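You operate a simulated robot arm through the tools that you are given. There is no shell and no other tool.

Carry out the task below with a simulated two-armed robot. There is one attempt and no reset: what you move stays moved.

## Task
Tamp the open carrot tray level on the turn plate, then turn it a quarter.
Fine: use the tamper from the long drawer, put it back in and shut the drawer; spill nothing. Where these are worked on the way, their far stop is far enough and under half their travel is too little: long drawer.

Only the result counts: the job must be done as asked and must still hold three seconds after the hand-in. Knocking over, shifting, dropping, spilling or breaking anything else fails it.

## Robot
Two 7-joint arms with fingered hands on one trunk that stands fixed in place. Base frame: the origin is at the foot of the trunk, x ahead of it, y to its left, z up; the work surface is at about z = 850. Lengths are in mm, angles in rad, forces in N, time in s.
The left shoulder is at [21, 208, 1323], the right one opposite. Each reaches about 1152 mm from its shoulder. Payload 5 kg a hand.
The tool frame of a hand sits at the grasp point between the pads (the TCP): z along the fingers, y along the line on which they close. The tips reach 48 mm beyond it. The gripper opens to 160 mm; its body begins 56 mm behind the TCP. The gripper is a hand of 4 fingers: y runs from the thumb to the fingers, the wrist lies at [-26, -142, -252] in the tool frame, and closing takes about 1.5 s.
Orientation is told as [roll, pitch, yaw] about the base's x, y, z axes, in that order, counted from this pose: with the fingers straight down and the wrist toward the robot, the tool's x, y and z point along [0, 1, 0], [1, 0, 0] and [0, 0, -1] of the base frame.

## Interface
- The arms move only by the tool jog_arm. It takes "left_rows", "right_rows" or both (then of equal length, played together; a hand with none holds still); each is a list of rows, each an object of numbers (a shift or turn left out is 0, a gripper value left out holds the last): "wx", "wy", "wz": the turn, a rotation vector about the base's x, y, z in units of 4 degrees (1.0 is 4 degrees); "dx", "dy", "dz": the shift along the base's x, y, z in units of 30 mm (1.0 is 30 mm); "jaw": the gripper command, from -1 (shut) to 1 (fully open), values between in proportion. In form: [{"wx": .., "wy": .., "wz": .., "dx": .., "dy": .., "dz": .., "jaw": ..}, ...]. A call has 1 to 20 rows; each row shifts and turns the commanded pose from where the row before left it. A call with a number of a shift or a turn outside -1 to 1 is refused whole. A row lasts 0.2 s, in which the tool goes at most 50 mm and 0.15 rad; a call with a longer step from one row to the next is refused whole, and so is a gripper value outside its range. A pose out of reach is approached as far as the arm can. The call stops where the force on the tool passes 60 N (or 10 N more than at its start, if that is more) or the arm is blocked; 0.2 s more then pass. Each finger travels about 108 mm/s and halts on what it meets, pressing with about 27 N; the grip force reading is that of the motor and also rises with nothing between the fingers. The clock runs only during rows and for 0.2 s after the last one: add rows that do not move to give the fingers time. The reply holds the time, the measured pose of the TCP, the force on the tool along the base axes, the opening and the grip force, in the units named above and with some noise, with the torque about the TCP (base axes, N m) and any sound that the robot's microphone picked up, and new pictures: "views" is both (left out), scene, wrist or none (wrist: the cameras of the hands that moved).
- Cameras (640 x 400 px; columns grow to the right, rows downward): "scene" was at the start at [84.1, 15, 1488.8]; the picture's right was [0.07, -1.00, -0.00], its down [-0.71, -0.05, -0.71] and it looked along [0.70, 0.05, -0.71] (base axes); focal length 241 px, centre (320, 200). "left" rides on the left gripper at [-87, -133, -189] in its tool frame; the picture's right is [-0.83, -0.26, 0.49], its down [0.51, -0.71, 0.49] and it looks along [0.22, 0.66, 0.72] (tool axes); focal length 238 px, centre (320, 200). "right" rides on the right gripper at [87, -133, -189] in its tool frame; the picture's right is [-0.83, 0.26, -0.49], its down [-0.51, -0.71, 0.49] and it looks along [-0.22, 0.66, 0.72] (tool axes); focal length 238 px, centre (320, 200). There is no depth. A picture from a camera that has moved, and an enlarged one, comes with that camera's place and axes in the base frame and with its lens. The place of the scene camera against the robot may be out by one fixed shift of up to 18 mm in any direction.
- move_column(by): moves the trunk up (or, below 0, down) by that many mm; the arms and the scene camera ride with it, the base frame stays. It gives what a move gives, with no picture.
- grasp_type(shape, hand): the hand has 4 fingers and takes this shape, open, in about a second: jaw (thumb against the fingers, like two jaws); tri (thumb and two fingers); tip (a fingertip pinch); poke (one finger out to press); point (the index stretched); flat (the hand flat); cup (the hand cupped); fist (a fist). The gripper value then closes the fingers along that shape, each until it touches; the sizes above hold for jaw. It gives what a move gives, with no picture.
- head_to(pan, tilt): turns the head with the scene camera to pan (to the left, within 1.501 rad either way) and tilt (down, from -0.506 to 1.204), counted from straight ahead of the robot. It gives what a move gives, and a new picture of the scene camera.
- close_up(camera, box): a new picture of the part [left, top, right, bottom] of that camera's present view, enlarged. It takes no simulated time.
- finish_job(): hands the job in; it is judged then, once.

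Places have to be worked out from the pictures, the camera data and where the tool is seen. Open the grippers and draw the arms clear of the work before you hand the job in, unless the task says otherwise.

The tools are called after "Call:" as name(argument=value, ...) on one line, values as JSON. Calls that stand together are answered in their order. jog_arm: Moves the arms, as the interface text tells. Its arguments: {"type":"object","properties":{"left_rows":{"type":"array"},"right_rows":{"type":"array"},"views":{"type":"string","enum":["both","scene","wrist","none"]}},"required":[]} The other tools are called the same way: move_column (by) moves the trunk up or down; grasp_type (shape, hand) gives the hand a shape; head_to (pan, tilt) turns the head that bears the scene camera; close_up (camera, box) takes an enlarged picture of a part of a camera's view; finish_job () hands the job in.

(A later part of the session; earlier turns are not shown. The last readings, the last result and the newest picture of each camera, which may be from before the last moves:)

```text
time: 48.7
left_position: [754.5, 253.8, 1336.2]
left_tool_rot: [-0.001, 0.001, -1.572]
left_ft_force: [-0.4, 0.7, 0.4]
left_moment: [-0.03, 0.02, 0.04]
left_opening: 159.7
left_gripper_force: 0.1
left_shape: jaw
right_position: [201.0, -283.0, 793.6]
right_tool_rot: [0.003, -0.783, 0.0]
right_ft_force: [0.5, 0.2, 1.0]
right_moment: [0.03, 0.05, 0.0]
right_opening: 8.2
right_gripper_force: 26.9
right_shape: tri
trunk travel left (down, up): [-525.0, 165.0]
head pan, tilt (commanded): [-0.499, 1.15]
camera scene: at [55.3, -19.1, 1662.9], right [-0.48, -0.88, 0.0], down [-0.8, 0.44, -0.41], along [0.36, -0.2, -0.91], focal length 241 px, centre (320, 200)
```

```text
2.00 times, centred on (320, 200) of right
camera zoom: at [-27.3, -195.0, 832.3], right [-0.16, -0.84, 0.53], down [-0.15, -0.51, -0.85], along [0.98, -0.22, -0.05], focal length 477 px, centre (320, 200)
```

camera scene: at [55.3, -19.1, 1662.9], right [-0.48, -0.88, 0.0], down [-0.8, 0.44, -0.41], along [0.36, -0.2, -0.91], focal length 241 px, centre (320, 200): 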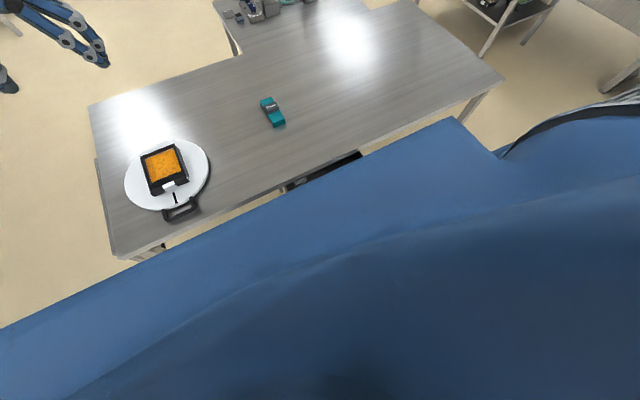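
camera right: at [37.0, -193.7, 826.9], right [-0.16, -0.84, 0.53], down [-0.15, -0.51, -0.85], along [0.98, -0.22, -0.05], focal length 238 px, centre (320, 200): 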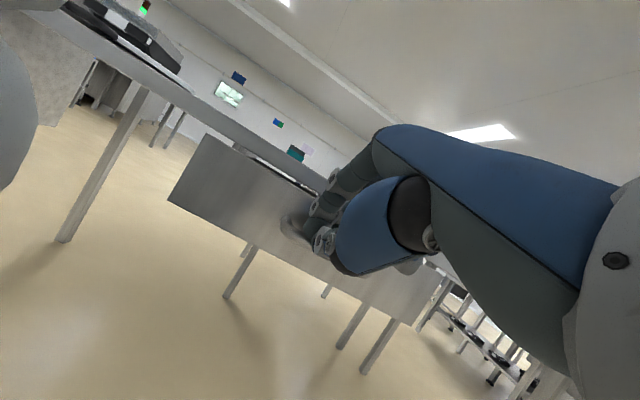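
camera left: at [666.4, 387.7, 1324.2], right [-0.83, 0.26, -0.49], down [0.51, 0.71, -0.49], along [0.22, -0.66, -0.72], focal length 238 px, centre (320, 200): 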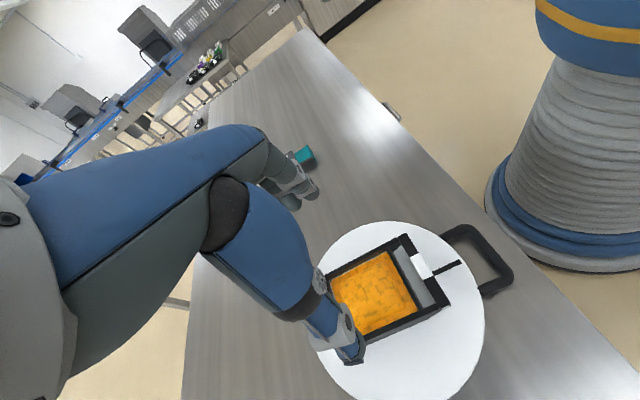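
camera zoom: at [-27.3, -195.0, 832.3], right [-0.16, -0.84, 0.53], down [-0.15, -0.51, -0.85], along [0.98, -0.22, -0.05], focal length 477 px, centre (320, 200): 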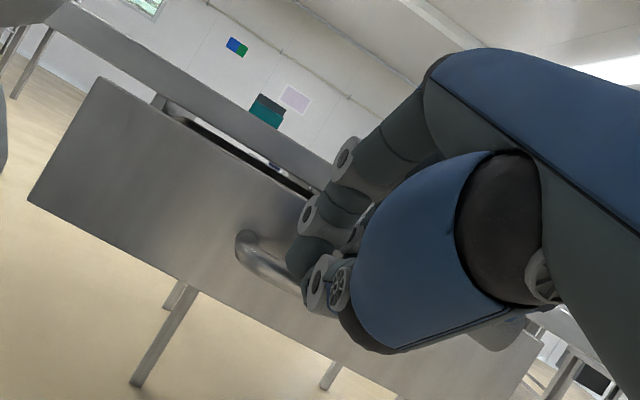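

The bar is still in the grip. I set the head to see the drawer interior without the chest in the way.

Call:
head_to(pan=-0.35, tilt=0.85)

Call:
close_up(camera="scene", box=[230, 220, 400, 340])

```text
time: 49.5
left_position: [753.2, 254.1, 1335.6]
left_tool_rot: [0.001, 0.001, -1.571]
left_ft_force: [-0.2, 0.2, 0.0]
left_moment: [-0.01, -0.02, 0.01]
left_opening: 159.4
left_gripper_force: 0.1
left_shape: jaw
right_position: [200.8, -282.4, 794.8]
right_tool_rot: [0.002, -0.786, 0.001]
right_ft_force: [0.4, 0.2, -0.2]
right_moment: [0.0, -0.03, -0.03]
right_opening: 8.3
right_gripper_force: 27.0
right_shape: tri
trunk travel left (down, up): [-525.0, 165.0]
head pan, tilt (commanded): [-0.351, 0.85]
camera scene: at [76.2, -17.5, 1683.6], right [-0.34, -0.94, 0.0], down [-0.71, 0.26, -0.66], along [0.62, -0.23, -0.75], focal length 241 px, centre (320, 200)
```

scene: 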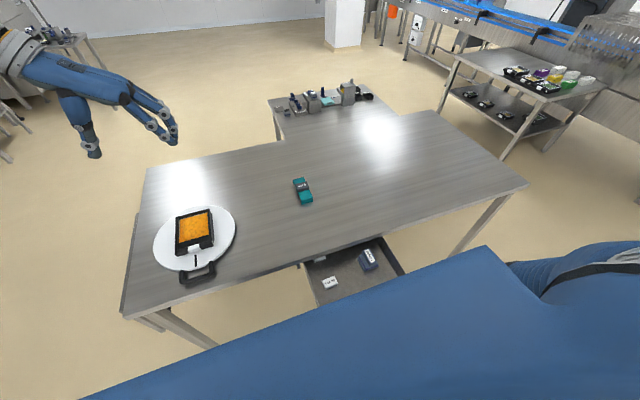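

```text
3.33 times, centred on (315, 280) of scene
camera zoom: at [76.2, -17.5, 1683.6], right [-0.34, -0.94, 0.0], down [-0.71, 0.26, -0.66], along [0.62, -0.23, -0.75], focal length 804 px, centre (337, -67)
```

zoom: 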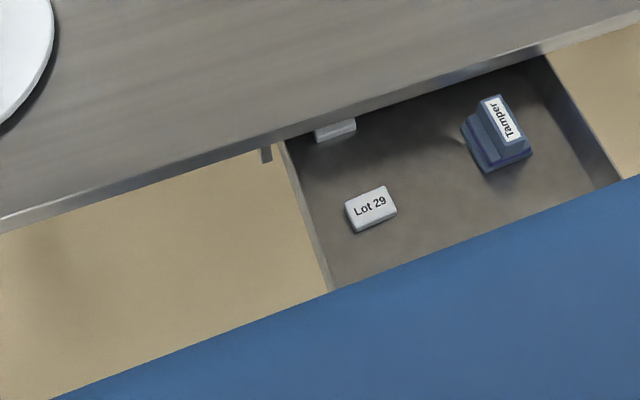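

The tamper looks fully clear of the table edge now. I set the head straight to measure it.

Call:
head_to(pan=-0.1, tilt=0.78)

Call:
close_up(camera="scene", box=[300, 280, 460, 380])

```text
time: 50.2
left_position: [753.6, 254.3, 1335.2]
left_tool_rot: [0.001, 0.0, -1.571]
left_ft_force: [1.0, 0.1, 0.6]
left_moment: [0.0, -0.01, 0.0]
left_opening: 159.7
left_gripper_force: 0.1
left_shape: jaw
right_position: [199.7, -281.2, 794.5]
right_tool_rot: [0.002, -0.785, 0.001]
right_ft_force: [-0.3, -0.6, 0.3]
right_moment: [-0.01, 0.02, -0.05]
right_opening: 8.2
right_gripper_force: 27.2
right_shape: tri
trunk travel left (down, up): [-525.0, 165.0]
head pan, tilt (commanded): [-0.099, 0.78]
camera scene: at [84.0, 1.2, 1689.2], right [-0.1, -0.99, 0.0], down [-0.7, 0.07, -0.71], along [0.71, -0.07, -0.7], focal length 241 px, centre (320, 200)
```

scene: 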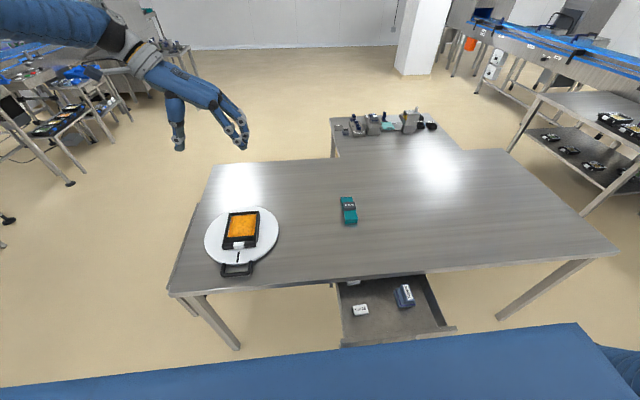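

```text
4.00 times, centred on (380, 330) of scene
camera zoom: at [84.0, 1.2, 1689.2], right [-0.1, -0.99, 0.0], down [-0.7, 0.07, -0.71], along [0.71, -0.07, -0.7], focal length 964 px, centre (80, -320)
```

zoom: 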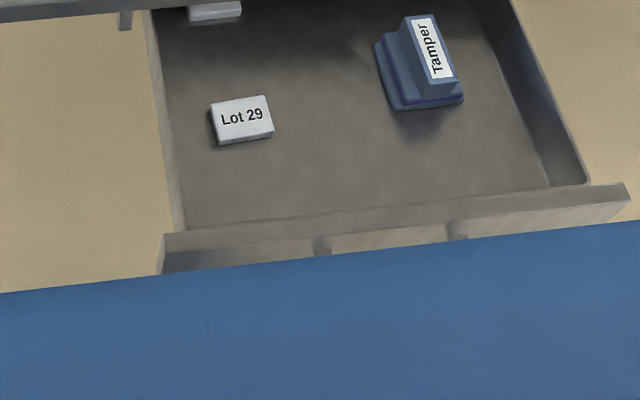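

The tamper's base is about 66 mm square at roughly x 421–485, y −348…−416, close to the table edge, so I pull another 45 mm to gain hand room.

Call:
jog_arm(right_rows=[{"dx": -0.4, "dz": 0.015}, {"dx": -0.4, "dz": 0.015}, {"dx": -0.4, "dz": 0.015}, {"dx": -0.3, "dz": 0.01}, {}], views="both")

Call:
close_up(camera="scene", box=[300, 280, 460, 380])

```text
time: 51.4
left_position: [754.3, 253.2, 1336.1]
left_tool_rot: [0.0, 0.0, -1.57]
left_ft_force: [0.2, -0.2, 0.6]
left_moment: [0.05, 0.03, 0.0]
left_opening: 159.8
left_gripper_force: 0.0
left_shape: jaw
right_position: [155.8, -280.3, 795.2]
right_tool_rot: [0.001, -0.784, -0.001]
right_ft_force: [-0.8, 0.3, -0.2]
right_moment: [-0.02, -0.02, 0.0]
right_opening: 8.1
right_gripper_force: 26.7
right_shape: tri
trunk travel left (down, up): [-525.0, 165.0]
head pan, tilt (commanded): [-0.099, 0.78]
camera scene: at [84.4, 1.3, 1689.2], right [-0.1, -1.0, 0.0], down [-0.7, 0.07, -0.71], along [0.71, -0.07, -0.7], focal length 241 px, centre (320, 200)
camera right: at [-72.5, -194.3, 833.3], right [-0.16, -0.84, 0.53], down [-0.15, -0.51, -0.85], along [0.98, -0.22, -0.05], focal length 238 px, centre (320, 200)
```

scene: 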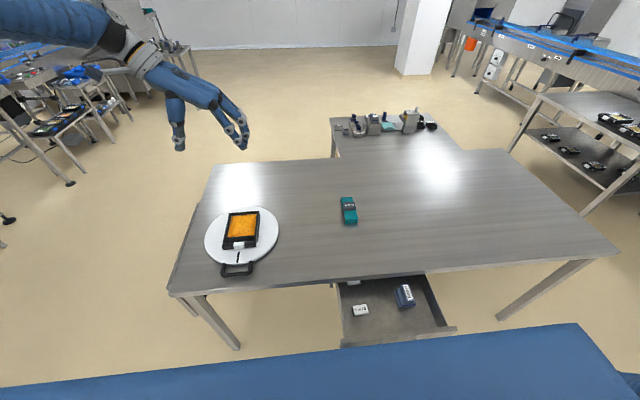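
right: 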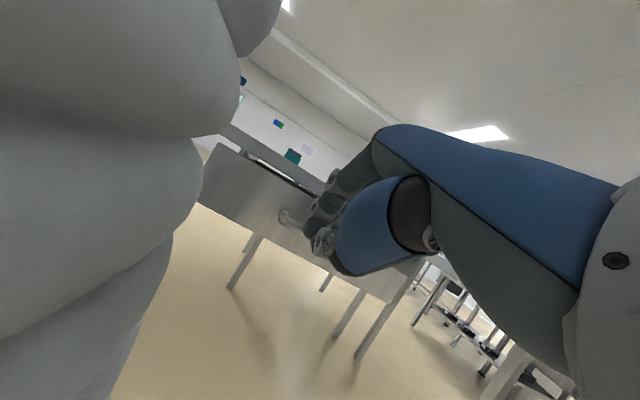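

```text
4.00 times, centred on (380, 330) of scene
camera zoom: at [84.4, 1.3, 1689.2], right [-0.1, -1.0, 0.0], down [-0.7, 0.07, -0.71], along [0.71, -0.07, -0.7], focal length 964 px, centre (80, -320)
```

zoom: 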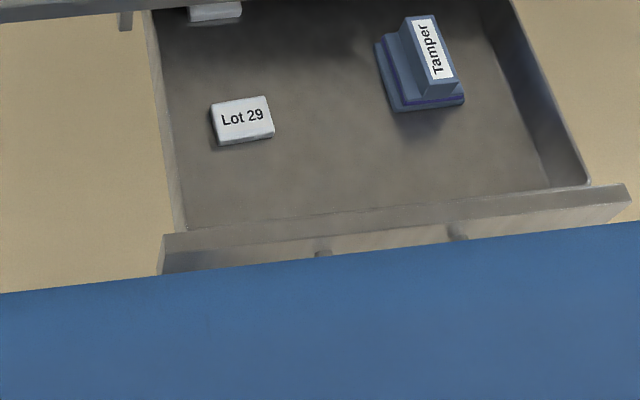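

The drawer did not move with the hand this time: it is at its far stop (about 210 mm out) and the fingers slipped off the bar. I open the hand and take a closer look at the tamper.

Call:
jog_arm(right_rows=[{"jaw": -0.4}, {"jaw": -0.2}, {}], views="none")

Call:
close_up(camera="scene", box=[380, 275, 430, 315])

Call:
close_up(camera="right", box=[200, 120, 440, 300])

```text
time: 52.2
left_position: [753.7, 253.9, 1335.7]
left_tool_rot: [0.0, 0.0, -1.571]
left_ft_force: [-1.1, 0.2, 1.7]
left_moment: [0.0, 0.01, 0.0]
left_opening: 159.6
left_gripper_force: 0.0
left_shape: jaw
right_position: [154.5, -280.1, 794.9]
right_tool_rot: [0.001, -0.787, 0.003]
right_ft_force: [0.0, 1.0, -0.6]
right_moment: [-0.03, -0.01, 0.02]
right_opening: 63.6
right_gripper_force: 0.0
right_shape: tri
trunk travel left (down, up): [-525.0, 165.0]
head pan, tilt (commanded): [-0.099, 0.78]
```

```text
10.00 times, centred on (405, 295) of scene
camera zoom: at [83.9, 1.2, 1689.3], right [-0.1, -1.0, 0.0], down [-0.7, 0.07, -0.71], along [0.71, -0.07, -0.7], focal length 2410 px, centre (-530, -750)
```

zoom: 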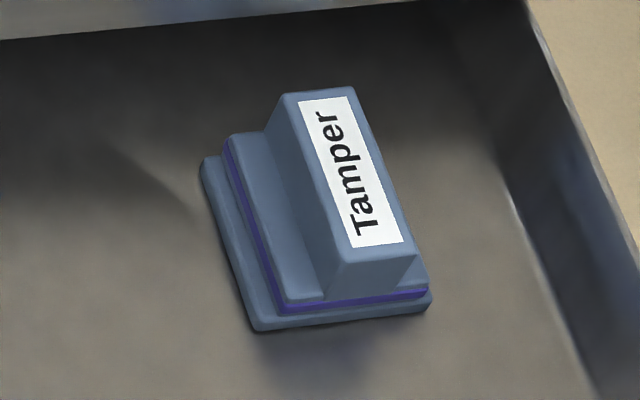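

```text
2.22 times, centred on (320, 210) of right
camera zoom: at [-72.9, -194.4, 833.4], right [-0.16, -0.84, 0.53], down [-0.15, -0.51, -0.85], along [0.98, -0.22, -0.05], focal length 530 px, centre (320, 178)
```

zoom: 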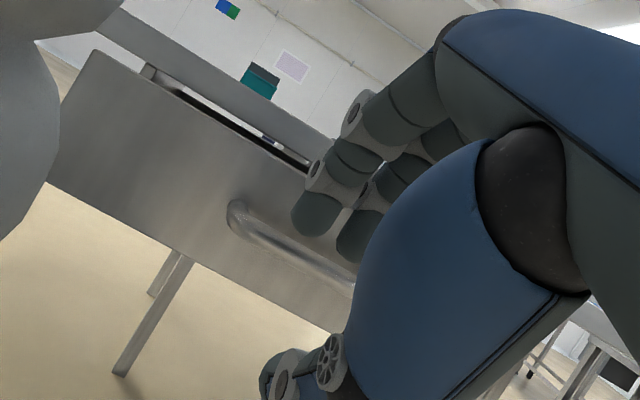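

The drawer is at its stop and the tamper's ridge handle is at about x 419–484, y −365…−394 with its top near z ≈ 790, lying along x. I lift the right hand up and bring it forward over the drawer while straightening it.

Call:
jog_arm(right_rows=[{"dz": 0.8, "dx": -0.1}, {"dz": 1.0}, {"dz": 1.0}, {"dz": 1.0}, {"wy": 0.94, "dx": 0.8, "dy": -0.28, "dz": 0.2}, {"wy": 0.94, "dx": 0.8, "dy": -0.28, "dz": 0.2}, {"wy": 0.94, "dx": 0.8, "dy": -0.28, "dz": 0.2}, {"wy": 0.94, "dx": 0.8, "dy": -0.28, "dz": 0.2}, {"wy": 0.94, "dx": 0.8, "dy": -0.28, "dz": 0.2}, {"wy": 0.94, "dx": 0.8, "dy": -0.28, "dz": 0.2}, {}], views="both")

```text
time: 54.6
left_position: [753.0, 253.0, 1337.0]
left_tool_rot: [0.001, -0.001, -1.57]
left_ft_force: [-0.8, 0.2, 0.8]
left_moment: [0.02, -0.05, -0.01]
left_opening: 159.5
left_gripper_force: 0.0
left_shape: jaw
right_position: [295.2, -333.6, 945.9]
right_tool_rot: [0.002, -0.389, 0.002]
right_ft_force: [0.2, 1.1, -1.0]
right_moment: [-0.02, -0.04, 0.01]
right_opening: 63.8
right_gripper_force: 0.0
right_shape: tri
trunk travel left (down, up): [-525.0, 165.0]
head pan, tilt (commanded): [-0.099, 0.78]
camera scene: at [83.0, 1.0, 1689.3], right [-0.1, -0.99, 0.0], down [-0.7, 0.07, -0.71], along [0.71, -0.07, -0.7], focal length 241 px, centre (320, 200)
camera right: at [100.8, -246.8, 1069.7], right [0.06, -0.84, 0.55], down [-0.47, -0.51, -0.72], along [0.88, -0.22, -0.42], focal length 238 px, centre (320, 200)
```

scene: 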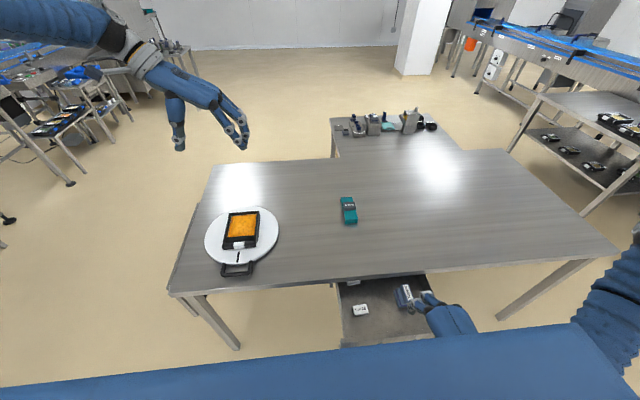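
right: 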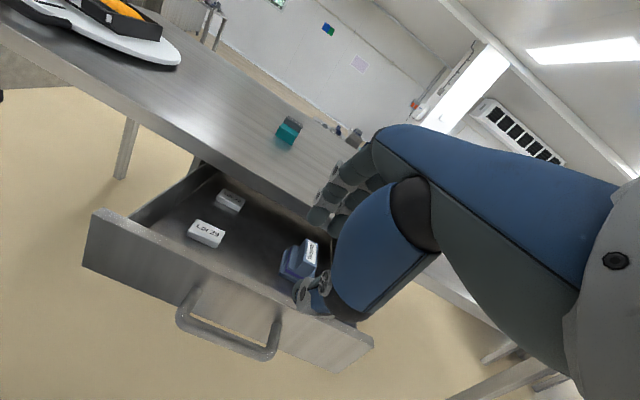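

The view shows the tamper, Lot box and another box further back in the drawer. I finish straightening the wrist and yaw the right hand by +90° so it closes across the ridge, staying above the table height.

Call:
jog_arm(right_rows=[{"wy": 0.93, "dx": 0.55, "dy": -0.26, "dz": 0.2}, {"wy": 0.93, "dx": 0.55, "dy": -0.26, "dz": 0.2}, {"wy": 0.93, "dx": 0.55, "dy": -0.26, "dz": 0.2}, {"wy": 0.93, "dx": 0.55, "dy": -0.26, "dz": 0.2}, {"wy": 0.93, "dx": 0.55, "dy": -0.26, "dz": 0.1}, {"wy": 0.93, "dx": 0.55, "dy": -0.26}, {"wz": 1}, {"wz": 1}, {"wz": 1}, {"wz": 1}, {"wz": 1}, {"wz": 1}, {"wz": 1}, {"wz": 1}, {"wz": 1}, {"wz": 1}, {"wz": 1}, {"wz": 1}, {"wz": 1}, {"wz": 1}], views="none")

Call:
jog_arm(right_rows=[{"wz": 1}, {"wz": 1}, {"wz": 1}, {"wz": 1}, {"wz": 1}, {"wz": 1}, {"wz": 1}, {"wz": 1}, {"wz": 0.5}, {}], views="both")

```text
time: 58.8
left_position: [754.2, 252.4, 1335.2]
left_tool_rot: [0.0, -0.001, -1.572]
left_ft_force: [-0.3, -0.1, -0.2]
left_moment: [-0.01, 0.03, -0.01]
left_opening: 159.9
left_gripper_force: 0.0
left_shape: jaw
right_position: [393.5, -379.5, 972.1]
right_tool_rot: [0.004, -0.001, 0.979]
right_ft_force: [0.1, 0.0, -0.4]
right_moment: [-0.02, 0.02, 0.0]
right_opening: 63.8
right_gripper_force: 0.0
right_shape: tri
trunk travel left (down, up): [-525.0, 165.0]
head pan, tilt (commanded): [-0.099, 0.78]
```

```text
time: 61.0
left_position: [752.6, 252.4, 1335.8]
left_tool_rot: [-0.001, -0.003, -1.572]
left_ft_force: [-0.3, -0.7, 0.4]
left_moment: [-0.01, -0.01, 0.02]
left_opening: 159.4
left_gripper_force: 0.1
left_shape: jaw
right_position: [393.4, -378.7, 973.7]
right_tool_rot: [0.004, -0.001, 1.57]
right_ft_force: [-0.3, -0.4, 0.0]
right_moment: [0.02, 0.0, 0.0]
right_opening: 64.0
right_gripper_force: 0.0
right_shape: tri
trunk travel left (down, up): [-525.0, 165.0]
head pan, tilt (commanded): [-0.099, 0.78]
camera scene: at [84.1, 1.0, 1689.3], right [-0.1, -1.0, 0.0], down [-0.7, 0.07, -0.71], along [0.71, -0.07, -0.7], focal length 241 px, centre (320, 200)
camera right: at [308.0, -510.9, 1160.6], right [0.84, 0.26, 0.48], down [0.51, -0.71, -0.49], along [0.21, 0.66, -0.72], focal length 238 px, centre (320, 200)
```

scene: 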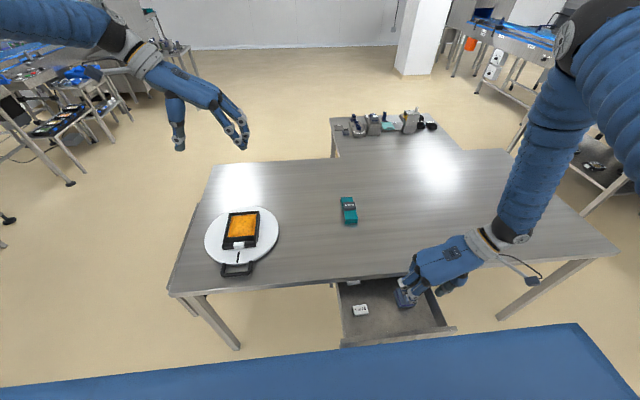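
right: 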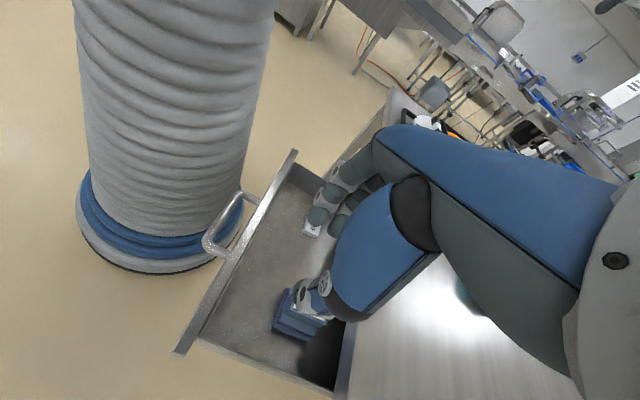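

The hand is yawed with the thumb on the right side. I zoom both cameras to see the tamper relative to the fingers.

Call:
close_up(camera="right", box=[160, 160, 400, 380])

Call:
close_up(camera="scene", box=[340, 230, 480, 330])

```text
1.82 times, centred on (280, 270) of right
camera zoom: at [308.0, -510.9, 1160.6], right [0.84, 0.26, 0.48], down [0.51, -0.71, -0.49], along [0.21, 0.66, -0.72], focal length 433 px, centre (393, 73)
```

zoom: 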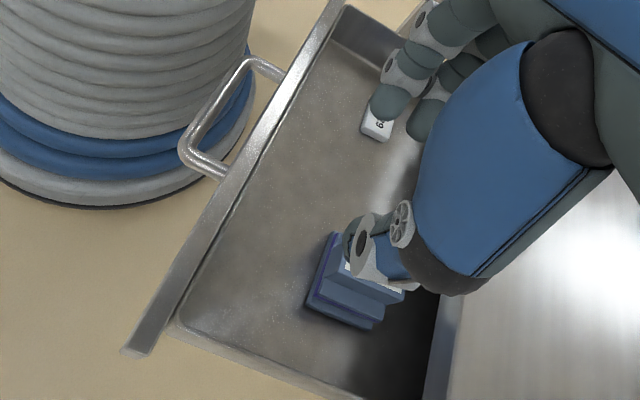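

```text
4.00 times, centred on (410, 280) of scene
camera zoom: at [84.1, 1.0, 1689.3], right [-0.1, -1.0, 0.0], down [-0.7, 0.07, -0.71], along [0.71, -0.07, -0.7], focal length 964 px, centre (-40, -120)
```

zoom: 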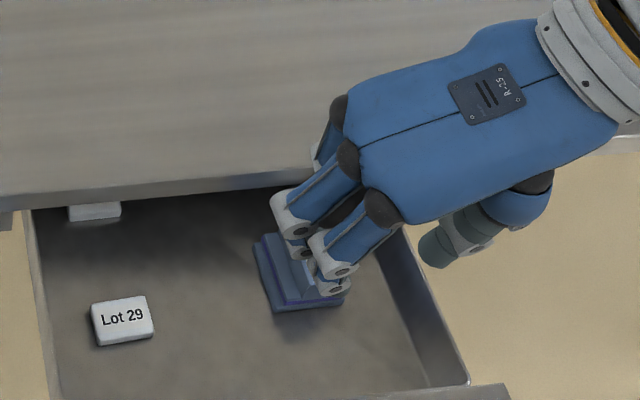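

Wrist and scene estimates of the tamper differ by about 15 mm in x, so I move to a compromise at (455, −385) and down to z ≈ 900 to re-measure from closer up.

Call:
jog_arm(right_rows=[{"dx": 0.5, "dy": -0.05, "jaw": 0.0}, {"dx": 0.5, "dy": -0.05, "dz": -0.3}, {"dx": 0.5, "dy": -0.05, "dz": -0.7}, {"dx": 0.5, "dy": -0.05, "dz": -0.7}, {"dz": -0.7}, {}], views="both")

Call:
close_up(camera="right", box=[200, 180, 440, 380])

Call:
close_up(camera="scene", box=[350, 230, 470, 320])

```text
time: 62.4
left_position: [753.7, 253.8, 1335.4]
left_tool_rot: [0.001, 0.0, -1.573]
left_ft_force: [-0.1, -0.3, -0.7]
left_moment: [-0.04, 0.0, 0.04]
left_opening: 159.5
left_gripper_force: 0.1
left_shape: jaw
right_position: [455.0, -385.3, 901.9]
right_tool_rot: [0.001, -0.002, 1.572]
right_ft_force: [0.4, 1.4, -0.8]
right_moment: [-0.05, 0.0, 0.0]
right_opening: 79.5
right_gripper_force: 0.0
right_shape: tri
trunk travel left (down, up): [-525.0, 165.0]
head pan, tilt (commanded): [-0.099, 0.78]
camera scene: at [84.2, 1.6, 1689.3], right [-0.1, -1.0, 0.0], down [-0.7, 0.07, -0.71], along [0.71, -0.07, -0.7], focal length 241 px, centre (320, 200)
camera right: at [368.8, -517.4, 1088.9], right [0.84, 0.26, 0.48], down [0.51, -0.71, -0.49], along [0.21, 0.66, -0.72], focal length 238 px, centre (320, 200)
```

scene: 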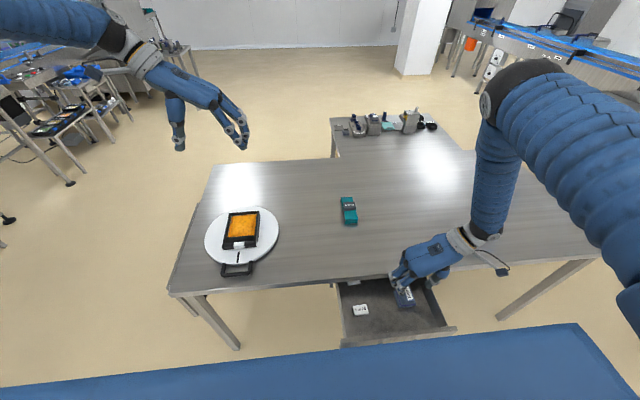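
right: 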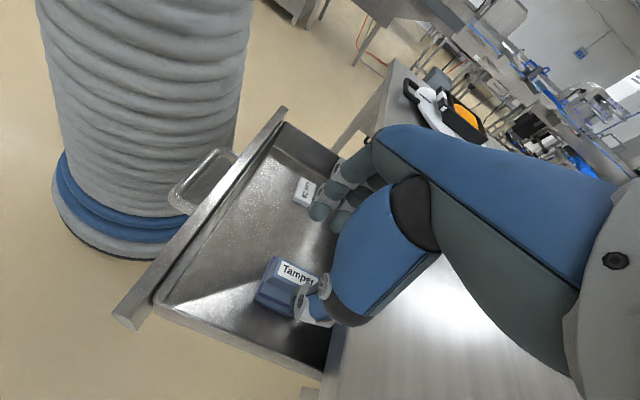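

```text
2.00 times, centred on (320, 280) of right
camera zoom: at [368.8, -517.4, 1088.9], right [0.84, 0.26, 0.48], down [0.51, -0.71, -0.49], along [0.21, 0.66, -0.72], focal length 477 px, centre (320, 40)
```

zoom: 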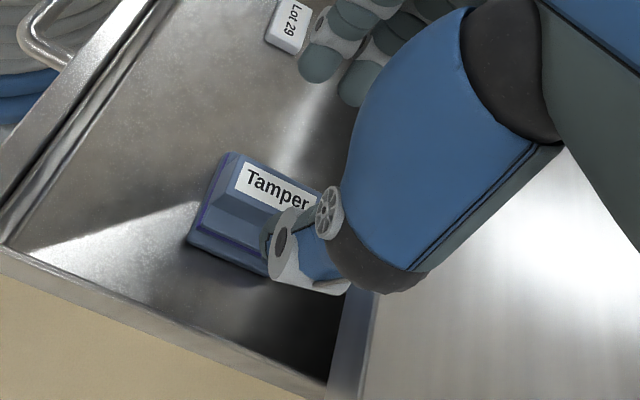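

```text
4.44 times, centred on (410, 275) of scene
camera zoom: at [84.2, 1.6, 1689.3], right [-0.1, -1.0, 0.0], down [-0.7, 0.07, -0.71], along [0.71, -0.07, -0.7], focal length 1071 px, centre (-80, -133)
```

zoom: 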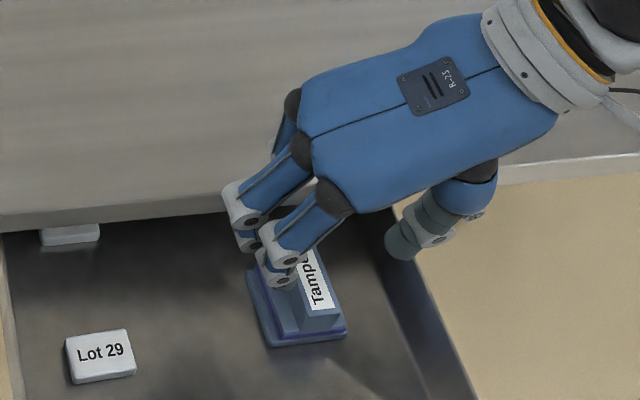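

Calibrating against the hand, the scene camera's x is about 11 mm too small; the tamper ridge is then x ≈ 434–499, y ≈ −386, and the table edge is at x ≈ 520. With this yaw the folded third finger would hang over the table edge, so I back up and turn the hand to yaw −90° instead, putting that finger on the robot side.

Call:
jog_arm(right_rows=[{"dz": 0.7}, {"dz": 0.8}, {"dz": 0.8, "dx": -0.4}, {"dx": -0.8, "dz": 0.3, "wz": -1}, {"dx": -0.8, "wz": -1}, {"wz": -1}, {"wz": -1}, {"wz": -1}, {"wz": -1}, {"wz": -1}, {"wz": -1}, {"wz": -1}, {"wz": -1}, {"wz": -1}, {"wz": -1}, {"wz": -1}, {"wz": -1}, {"wz": -1}, {"wz": -1}, {"wz": -1}], views="none")

Call:
jog_arm(right_rows=[{"wz": -1}, {"wz": -1}, {"wz": -1}, {"wz": -1}, {"wz": -1}, {"wz": -1}, {"wz": -1}, {"wz": -1}, {"wz": -1}, {"wz": -1}, {"wz": -1}, {"wz": -1}, {"wz": -1}, {"wz": -1}, {"wz": -1}, {"wz": -1}, {"wz": -1}, {"wz": -1}, {"wz": -1}, {"wz": -1}], views="scene")

```text
time: 66.6
left_position: [753.3, 252.6, 1335.5]
left_tool_rot: [0.0, -0.001, -1.571]
left_ft_force: [-0.3, 0.6, -0.3]
left_moment: [0.0, -0.02, 0.02]
left_opening: 159.8
left_gripper_force: 0.1
left_shape: jaw
right_position: [393.1, -385.3, 979.4]
right_tool_rot: [0.004, -0.001, 0.384]
right_ft_force: [0.0, -0.6, 0.7]
right_moment: [0.05, -0.01, -0.02]
right_opening: 79.4
right_gripper_force: 0.0
right_shape: tri
trunk travel left (down, up): [-525.0, 165.0]
head pan, tilt (commanded): [-0.099, 0.78]
```

```text
time: 70.8
left_position: [753.7, 253.8, 1334.8]
left_tool_rot: [0.0, 0.001, -1.57]
left_ft_force: [-0.6, 0.3, -0.5]
left_moment: [0.01, -0.03, 0.01]
left_opening: 159.6
left_gripper_force: 0.1
left_shape: jaw
right_position: [394.9, -384.6, 980.2]
right_tool_rot: [0.004, -0.002, -1.014]
right_ft_force: [-1.7, -1.0, -0.8]
right_moment: [0.03, 0.04, -0.03]
right_opening: 79.5
right_gripper_force: 0.0
right_shape: tri
trunk travel left (down, up): [-525.0, 165.0]
head pan, tilt (commanded): [-0.099, 0.78]
camera scene: at [84.5, 1.5, 1689.2], right [-0.1, -1.0, 0.0], down [-0.7, 0.07, -0.71], along [0.71, -0.07, -0.7], focal length 241 px, centre (320, 200)
```

scene: 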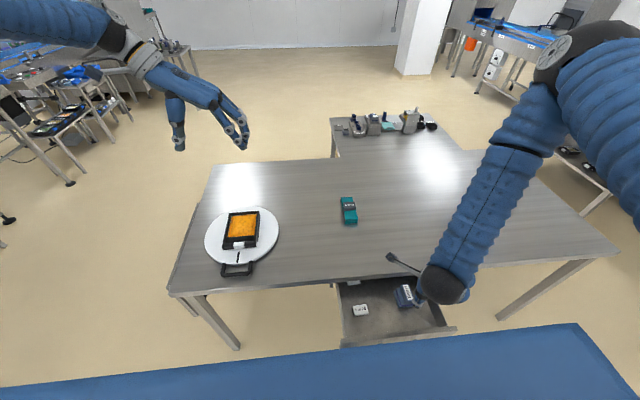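

The turn goes on well; I complete the last 32° and look again.

Call:
jog_arm(right_rows=[{"wz": -1}, {"wz": -1}, {"wz": -1}, {"wz": -1}, {"wz": -1}, {"wz": -1}, {"wz": -1}, {"wz": -0.98}, {}], views="both")

Call:
close_up(camera="right", box=[200, 160, 480, 380])

Call:
close_up(camera="scene", box=[330, 230, 470, 330])

```text
time: 72.8
left_position: [753.7, 252.0, 1335.5]
left_tool_rot: [0.0, 0.001, -1.571]
left_ft_force: [0.7, 0.5, 0.2]
left_moment: [0.0, 0.01, 0.0]
left_opening: 159.4
left_gripper_force: 0.2
left_shape: jaw
right_position: [394.3, -383.3, 979.6]
right_tool_rot: [0.004, -0.003, -1.569]
right_ft_force: [0.6, 0.3, -0.4]
right_moment: [-0.01, -0.02, -0.03]
right_opening: 79.5
right_gripper_force: 0.1
right_shape: tri
trunk travel left (down, up): [-525.0, 165.0]
head pan, tilt (commanded): [-0.099, 0.78]
camera scene: at [84.2, 1.3, 1689.2], right [-0.1, -1.0, 0.0], down [-0.7, 0.07, -0.71], along [0.71, -0.07, -0.7], focal length 241 px, centre (320, 200)
camera right: at [479.9, -249.0, 1166.6], right [-0.84, -0.26, 0.48], down [-0.51, 0.71, -0.49], along [-0.21, -0.66, -0.72], focal length 238 px, centre (320, 200)
```

scene: 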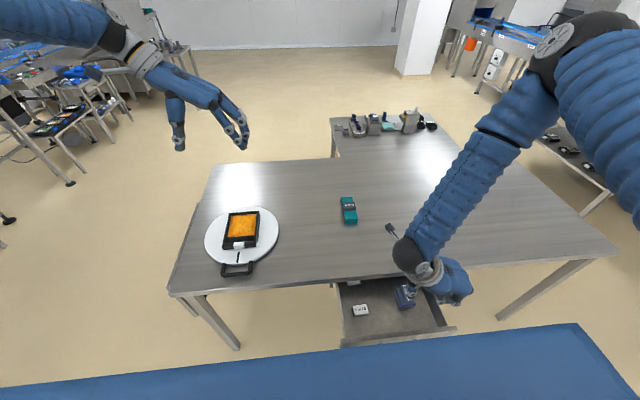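
right: 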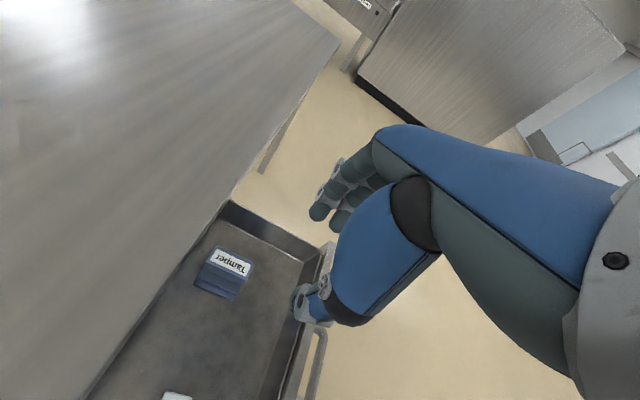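

```text
1.82 times, centred on (340, 270) of right
camera zoom: at [479.9, -249.0, 1166.6], right [-0.84, -0.26, 0.48], down [-0.51, 0.71, -0.49], along [-0.21, -0.66, -0.72], focal length 433 px, centre (284, 73)
```

zoom: 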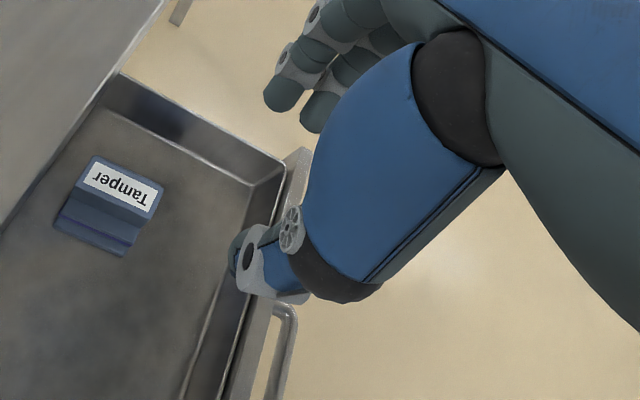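

```text
4.00 times, centred on (400, 280) of scene
camera zoom: at [84.2, 1.3, 1689.2], right [-0.1, -1.0, 0.0], down [-0.7, 0.07, -0.71], along [0.71, -0.07, -0.7], focal length 964 px, centre (0, -120)
```

zoom: 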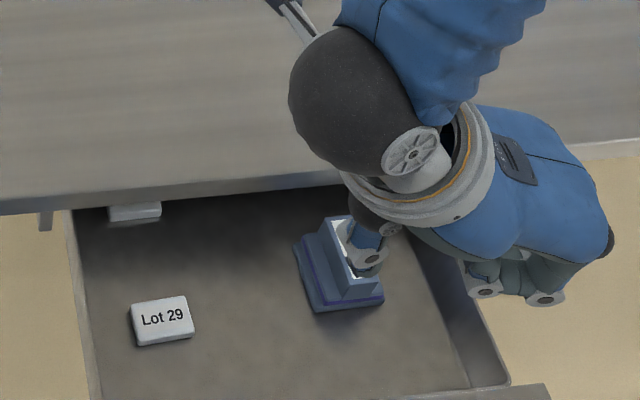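

The wrist camera now sees the tamper clearly: ridge centre (466, −388), turned about +4.5°. I move the hand over it, align the yaw and descend to z ≈ 860.

Call:
jog_arm(right_rows=[{"dx": 0.55, "dy": -0.04, "wz": 0.4}, {"dx": 0.55, "dy": -0.04, "wz": 0.4}, {"dx": 0.55, "dy": -0.04, "wz": 0.3}, {"dx": 0.55, "dy": -0.04, "dz": -0.3}, {"dz": -0.7}, {"dz": -0.8}, {"dz": -0.8}, {"dz": -0.8}, {"dz": -0.6}, {}], views="both")

Call:
close_up(camera="right", box=[200, 160, 480, 380])

Call:
close_up(camera="scene", box=[330, 230, 470, 330])

```text
time: 75.0
left_position: [753.3, 252.5, 1335.5]
left_tool_rot: [0.0, -0.001, -1.571]
left_ft_force: [0.0, 0.4, -0.1]
left_moment: [0.0, -0.03, 0.01]
left_opening: 159.6
left_gripper_force: 0.1
left_shape: jaw
right_position: [459.6, -388.0, 859.4]
right_tool_rot: [0.004, -0.003, -1.492]
right_ft_force: [-0.1, 0.3, -0.1]
right_moment: [0.01, -0.04, 0.02]
right_opening: 79.3
right_gripper_force: 0.0
right_shape: tri
trunk travel left (down, up): [-525.0, 165.0]
head pan, tilt (commanded): [-0.099, 0.78]
camera scene: at [84.0, 1.4, 1689.3], right [-0.1, -1.0, 0.0], down [-0.7, 0.07, -0.71], along [0.71, -0.07, -0.7], focal length 241 px, centre (320, 200)
camera right: at [535.8, -248.0, 1046.5], right [-0.81, -0.32, 0.48], down [-0.56, 0.67, -0.49], along [-0.16, -0.67, -0.72], focal length 238 px, centre (320, 200)
```

scene: 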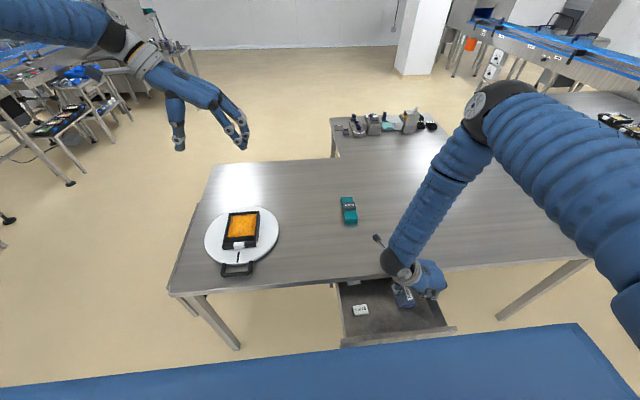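
right: 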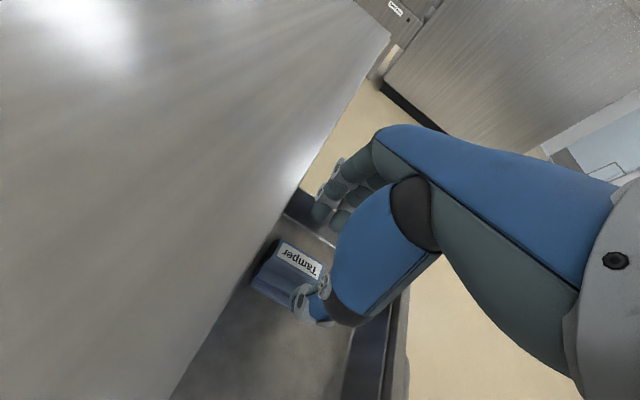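

```text
1.82 times, centred on (340, 270) of right
camera zoom: at [535.8, -248.0, 1046.5], right [-0.81, -0.32, 0.48], down [-0.56, 0.67, -0.49], along [-0.16, -0.67, -0.72], focal length 433 px, centre (284, 73)
```

zoom: 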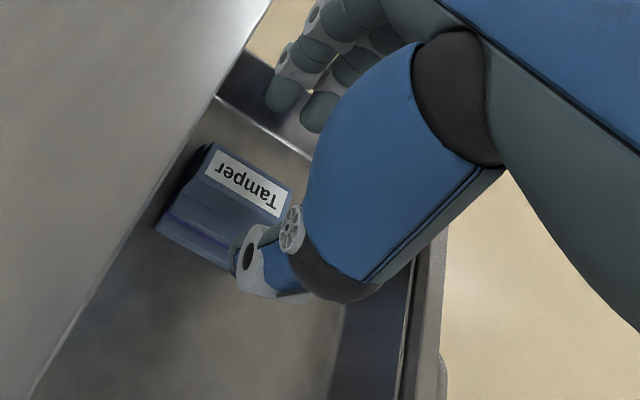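

```text
4.00 times, centred on (400, 280) of scene
camera zoom: at [84.0, 1.4, 1689.3], right [-0.1, -1.0, 0.0], down [-0.7, 0.07, -0.71], along [0.71, -0.07, -0.7], focal length 964 px, centre (0, -120)
```

zoom: 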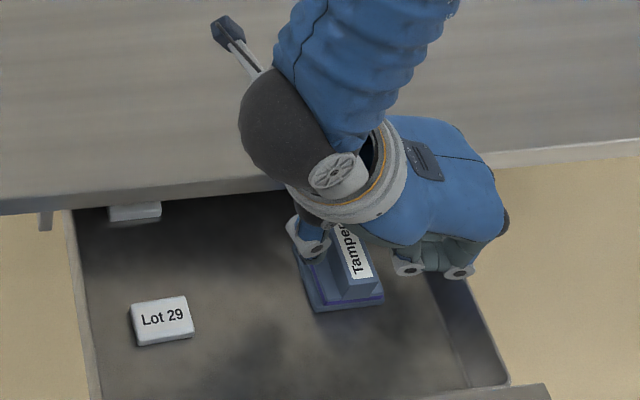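

The ridge lies centred between thumb and fingers. I descend further, slowly at the end, watching for contact of the fingertips with the tamper's shoulder.

Call:
jog_arm(right_rows=[{"dz": -0.4}, {"dz": -0.4}, {"dz": -0.2}, {"dz": -0.2}, {}], views="both")

Call:
close_up(camera="right", box=[200, 160, 480, 380])

Call:
close_up(camera="scene", box=[330, 230, 470, 330])

```text
time: 76.2
left_position: [753.4, 253.1, 1335.4]
left_tool_rot: [0.002, 0.0, -1.57]
left_ft_force: [-0.5, 0.1, -0.6]
left_moment: [-0.02, -0.01, 0.02]
left_opening: 159.6
left_gripper_force: 0.1
left_shape: jaw
right_position: [459.5, -387.9, 823.1]
right_tool_rot: [0.001, -0.001, -1.49]
right_ft_force: [-0.1, -0.4, 0.4]
right_moment: [0.02, -0.03, -0.01]
right_opening: 79.5
right_gripper_force: 0.2
right_shape: tri
trunk travel left (down, up): [-525.0, 165.0]
head pan, tilt (commanded): [-0.099, 0.78]
camera scene: at [84.2, 1.4, 1689.3], right [-0.1, -1.0, 0.0], down [-0.7, 0.07, -0.71], along [0.71, -0.07, -0.7], focal length 241 px, centre (320, 200)
camera right: at [534.9, -247.9, 1011.1], right [-0.81, -0.32, 0.48], down [-0.56, 0.67, -0.49], along [-0.16, -0.67, -0.72], focal length 238 px, centre (320, 200)
```

scene: 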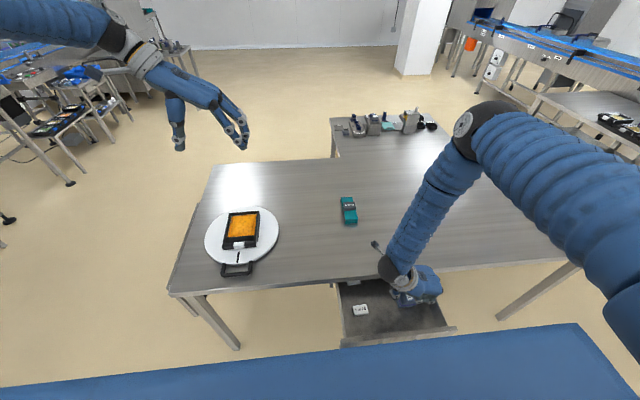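
right: 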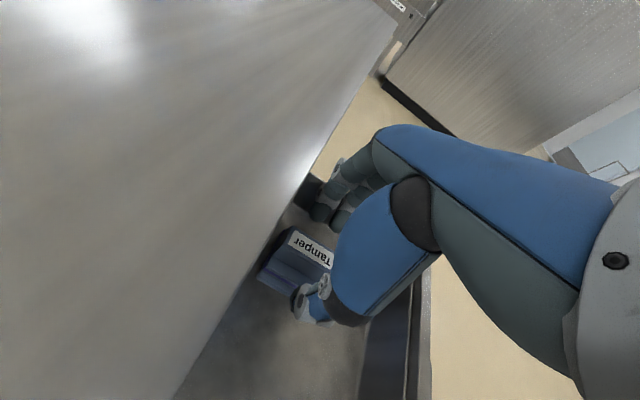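

```text
1.82 times, centred on (340, 270) of right
camera zoom: at [534.9, -247.9, 1011.1], right [-0.81, -0.32, 0.48], down [-0.56, 0.67, -0.49], along [-0.16, -0.67, -0.72], focal length 433 px, centre (284, 73)
```

zoom: 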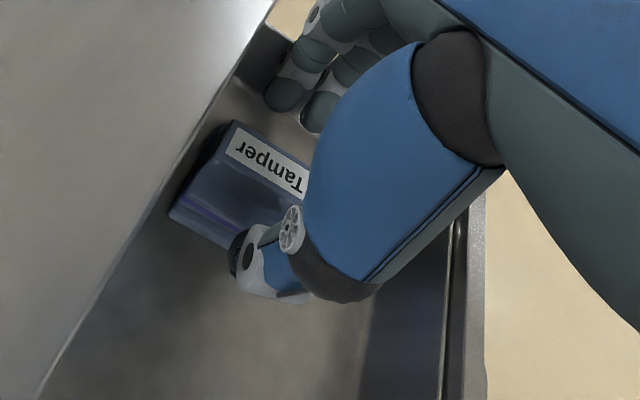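

```text
4.00 times, centred on (400, 280) of scene
camera zoom: at [84.2, 1.4, 1689.3], right [-0.1, -1.0, 0.0], down [-0.7, 0.07, -0.71], along [0.71, -0.07, -0.7], focal length 964 px, centre (0, -120)
```

zoom: 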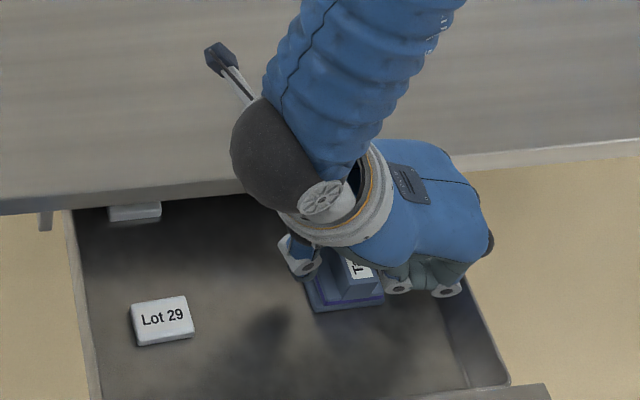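

Still no contact at z = 823. I step down a few mm more.

Call:
jog_arm(right_rows=[{"dz": -0.1}, {"dz": -0.1}, {}], views="none")

Call:
jog_arm(right_rows=[{"dz": -0.1}, {"dz": -0.1}, {}], views="wrist")

Call:
close_up(camera="right", box=[240, 180, 400, 340])

Call:
close_up(camera="scene", box=[380, 270, 450, 320])

```text
time: 77.0
left_position: [754.5, 253.4, 1335.1]
left_tool_rot: [0.0, -0.001, -1.571]
left_ft_force: [-0.2, 0.1, 0.2]
left_moment: [0.05, 0.0, 0.0]
left_opening: 159.6
left_gripper_force: 0.0
left_shape: jaw
right_position: [460.2, -388.6, 817.7]
right_tool_rot: [0.0, -0.003, -1.491]
right_ft_force: [-0.7, 1.9, 0.7]
right_moment: [-0.02, 0.03, -0.04]
right_opening: 79.1
right_gripper_force: 0.0
right_shape: tri
trunk travel left (down, up): [-525.0, 165.0]
head pan, tilt (commanded): [-0.099, 0.78]
```

```text
time: 77.8
left_position: [754.7, 253.7, 1336.0]
left_tool_rot: [-0.001, 0.0, -1.571]
left_ft_force: [-0.2, -0.5, 0.8]
left_moment: [0.01, 0.01, 0.0]
left_opening: 159.8
left_gripper_force: 0.0
left_shape: jaw
right_position: [460.4, -388.9, 811.1]
right_tool_rot: [0.005, -0.002, -1.491]
right_ft_force: [0.4, 5.6, 4.5]
right_moment: [-0.34, 0.04, 0.01]
right_opening: 78.3
right_gripper_force: 0.0
right_shape: tri
trunk travel left (down, up): [-525.0, 165.0]
head pan, tilt (commanded): [-0.099, 0.78]
camera right: at [535.7, -248.0, 998.7], right [-0.81, -0.32, 0.48], down [-0.56, 0.67, -0.49], along [-0.16, -0.67, -0.72], focal length 238 px, centre (320, 200)
```

right: 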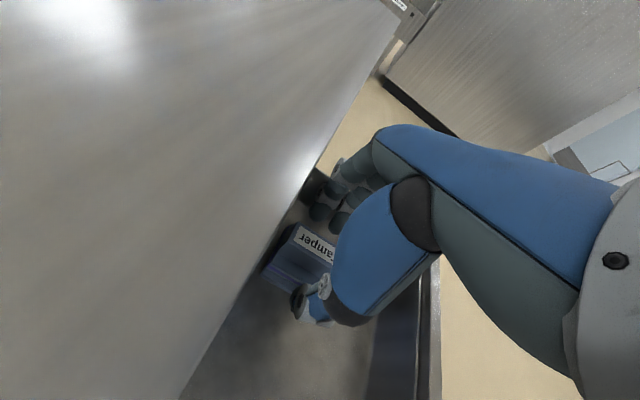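

```text
2.50 times, centred on (320, 260) of right
camera zoom: at [535.7, -248.0, 998.7], right [-0.81, -0.32, 0.48], down [-0.56, 0.67, -0.49], along [-0.16, -0.67, -0.72], focal length 596 px, centre (320, 50)
```

zoom: 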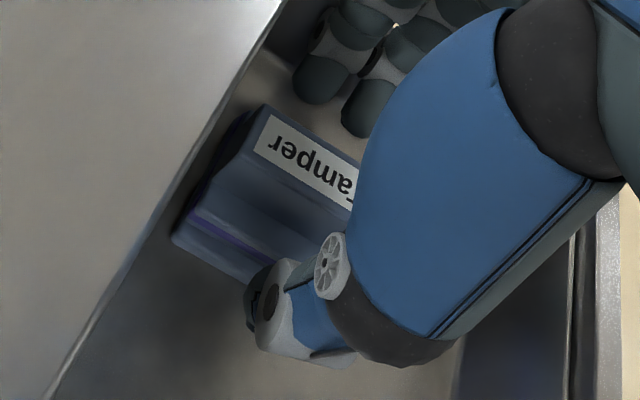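

```text
8.00 times, centred on (415, 295) of scene
camera zoom: at [84.1, 2.2, 1689.3], right [-0.1, -1.0, 0.0], down [-0.7, 0.07, -0.71], along [0.71, -0.07, -0.7], focal length 1928 px, centre (-440, -560)
```

zoom: 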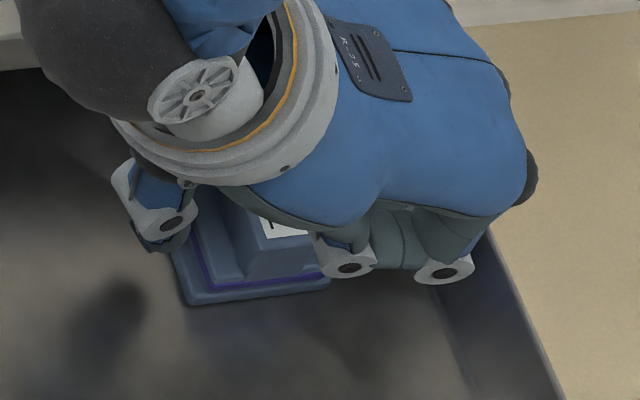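

A side force of +5.6 N with a matching moment tells me the outer finger joints touch the drawer's right wall. I rise a bit, narrow the opening to about 56 mm, shift 5 mm left and go down again.

Call:
jog_arm(right_rows=[{"dz": 0.3}, {"dz": 0.2, "jaw": -0.3, "dy": 0.17}, {}, {}], views="none")

Call:
jog_arm(right_rows=[{"dz": -0.2}, {"dz": -0.2}, {"dz": -0.1}, {}], views="wrist")

Call:
close_up(camera="right", box=[240, 180, 400, 340])

Call:
close_up(camera="scene", box=[380, 270, 450, 320])

```text
time: 78.8
left_position: [754.6, 254.1, 1335.8]
left_tool_rot: [-0.001, -0.001, -1.572]
left_ft_force: [-0.1, 0.4, 0.5]
left_moment: [-0.01, -0.04, -0.02]
left_opening: 159.6
left_gripper_force: 0.1
left_shape: jaw
right_position: [461.0, -384.5, 827.0]
right_tool_rot: [0.003, -0.003, -1.49]
right_ft_force: [0.1, 0.0, 0.0]
right_moment: [0.03, -0.01, 0.01]
right_opening: 56.5
right_gripper_force: 0.1
right_shape: tri
trunk travel left (down, up): [-525.0, 165.0]
head pan, tilt (commanded): [-0.099, 0.78]
```

```text
time: 79.8
left_position: [753.3, 253.8, 1334.7]
left_tool_rot: [0.0, 0.001, -1.572]
left_ft_force: [0.3, -0.3, -0.2]
left_moment: [-0.01, 0.04, -0.02]
left_opening: 159.6
left_gripper_force: 0.0
left_shape: jaw
right_position: [459.5, -383.0, 810.9]
right_tool_rot: [0.001, -0.001, -1.491]
right_ft_force: [-0.1, 0.4, -0.3]
right_moment: [0.0, 0.01, -0.02]
right_opening: 56.6
right_gripper_force: 0.1
right_shape: tri
trunk travel left (down, up): [-525.0, 165.0]
head pan, tilt (commanded): [-0.099, 0.78]
camera right: at [535.2, -242.8, 997.4], right [-0.81, -0.32, 0.49], down [-0.56, 0.67, -0.49], along [-0.16, -0.67, -0.72], focal length 238 px, centre (320, 200)
```

right: 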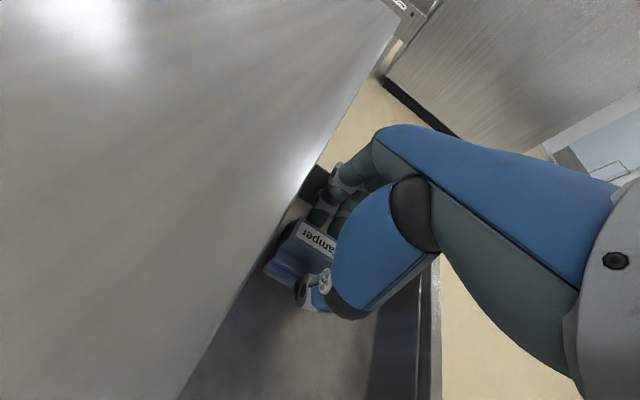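

```text
2.50 times, centred on (320, 260) of right
camera zoom: at [535.2, -242.8, 997.4], right [-0.81, -0.32, 0.49], down [-0.56, 0.67, -0.49], along [-0.16, -0.67, -0.72], focal length 596 px, centre (320, 50)
```

zoom: 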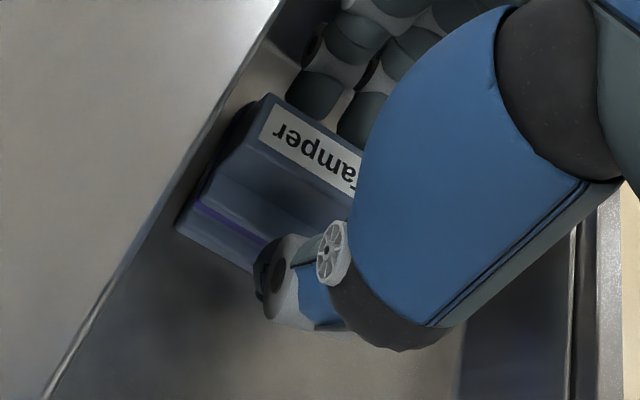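

```text
8.00 times, centred on (415, 295) of scene
camera zoom: at [84.3, 1.4, 1689.3], right [-0.1, -1.0, 0.0], down [-0.7, 0.07, -0.71], along [0.71, -0.07, -0.7], focal length 1928 px, centre (-440, -560)
```

zoom: 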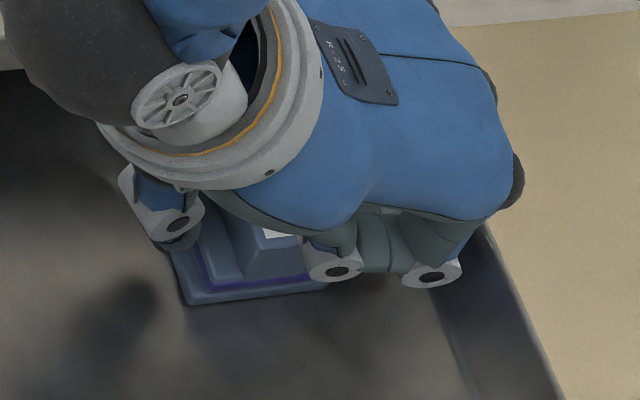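

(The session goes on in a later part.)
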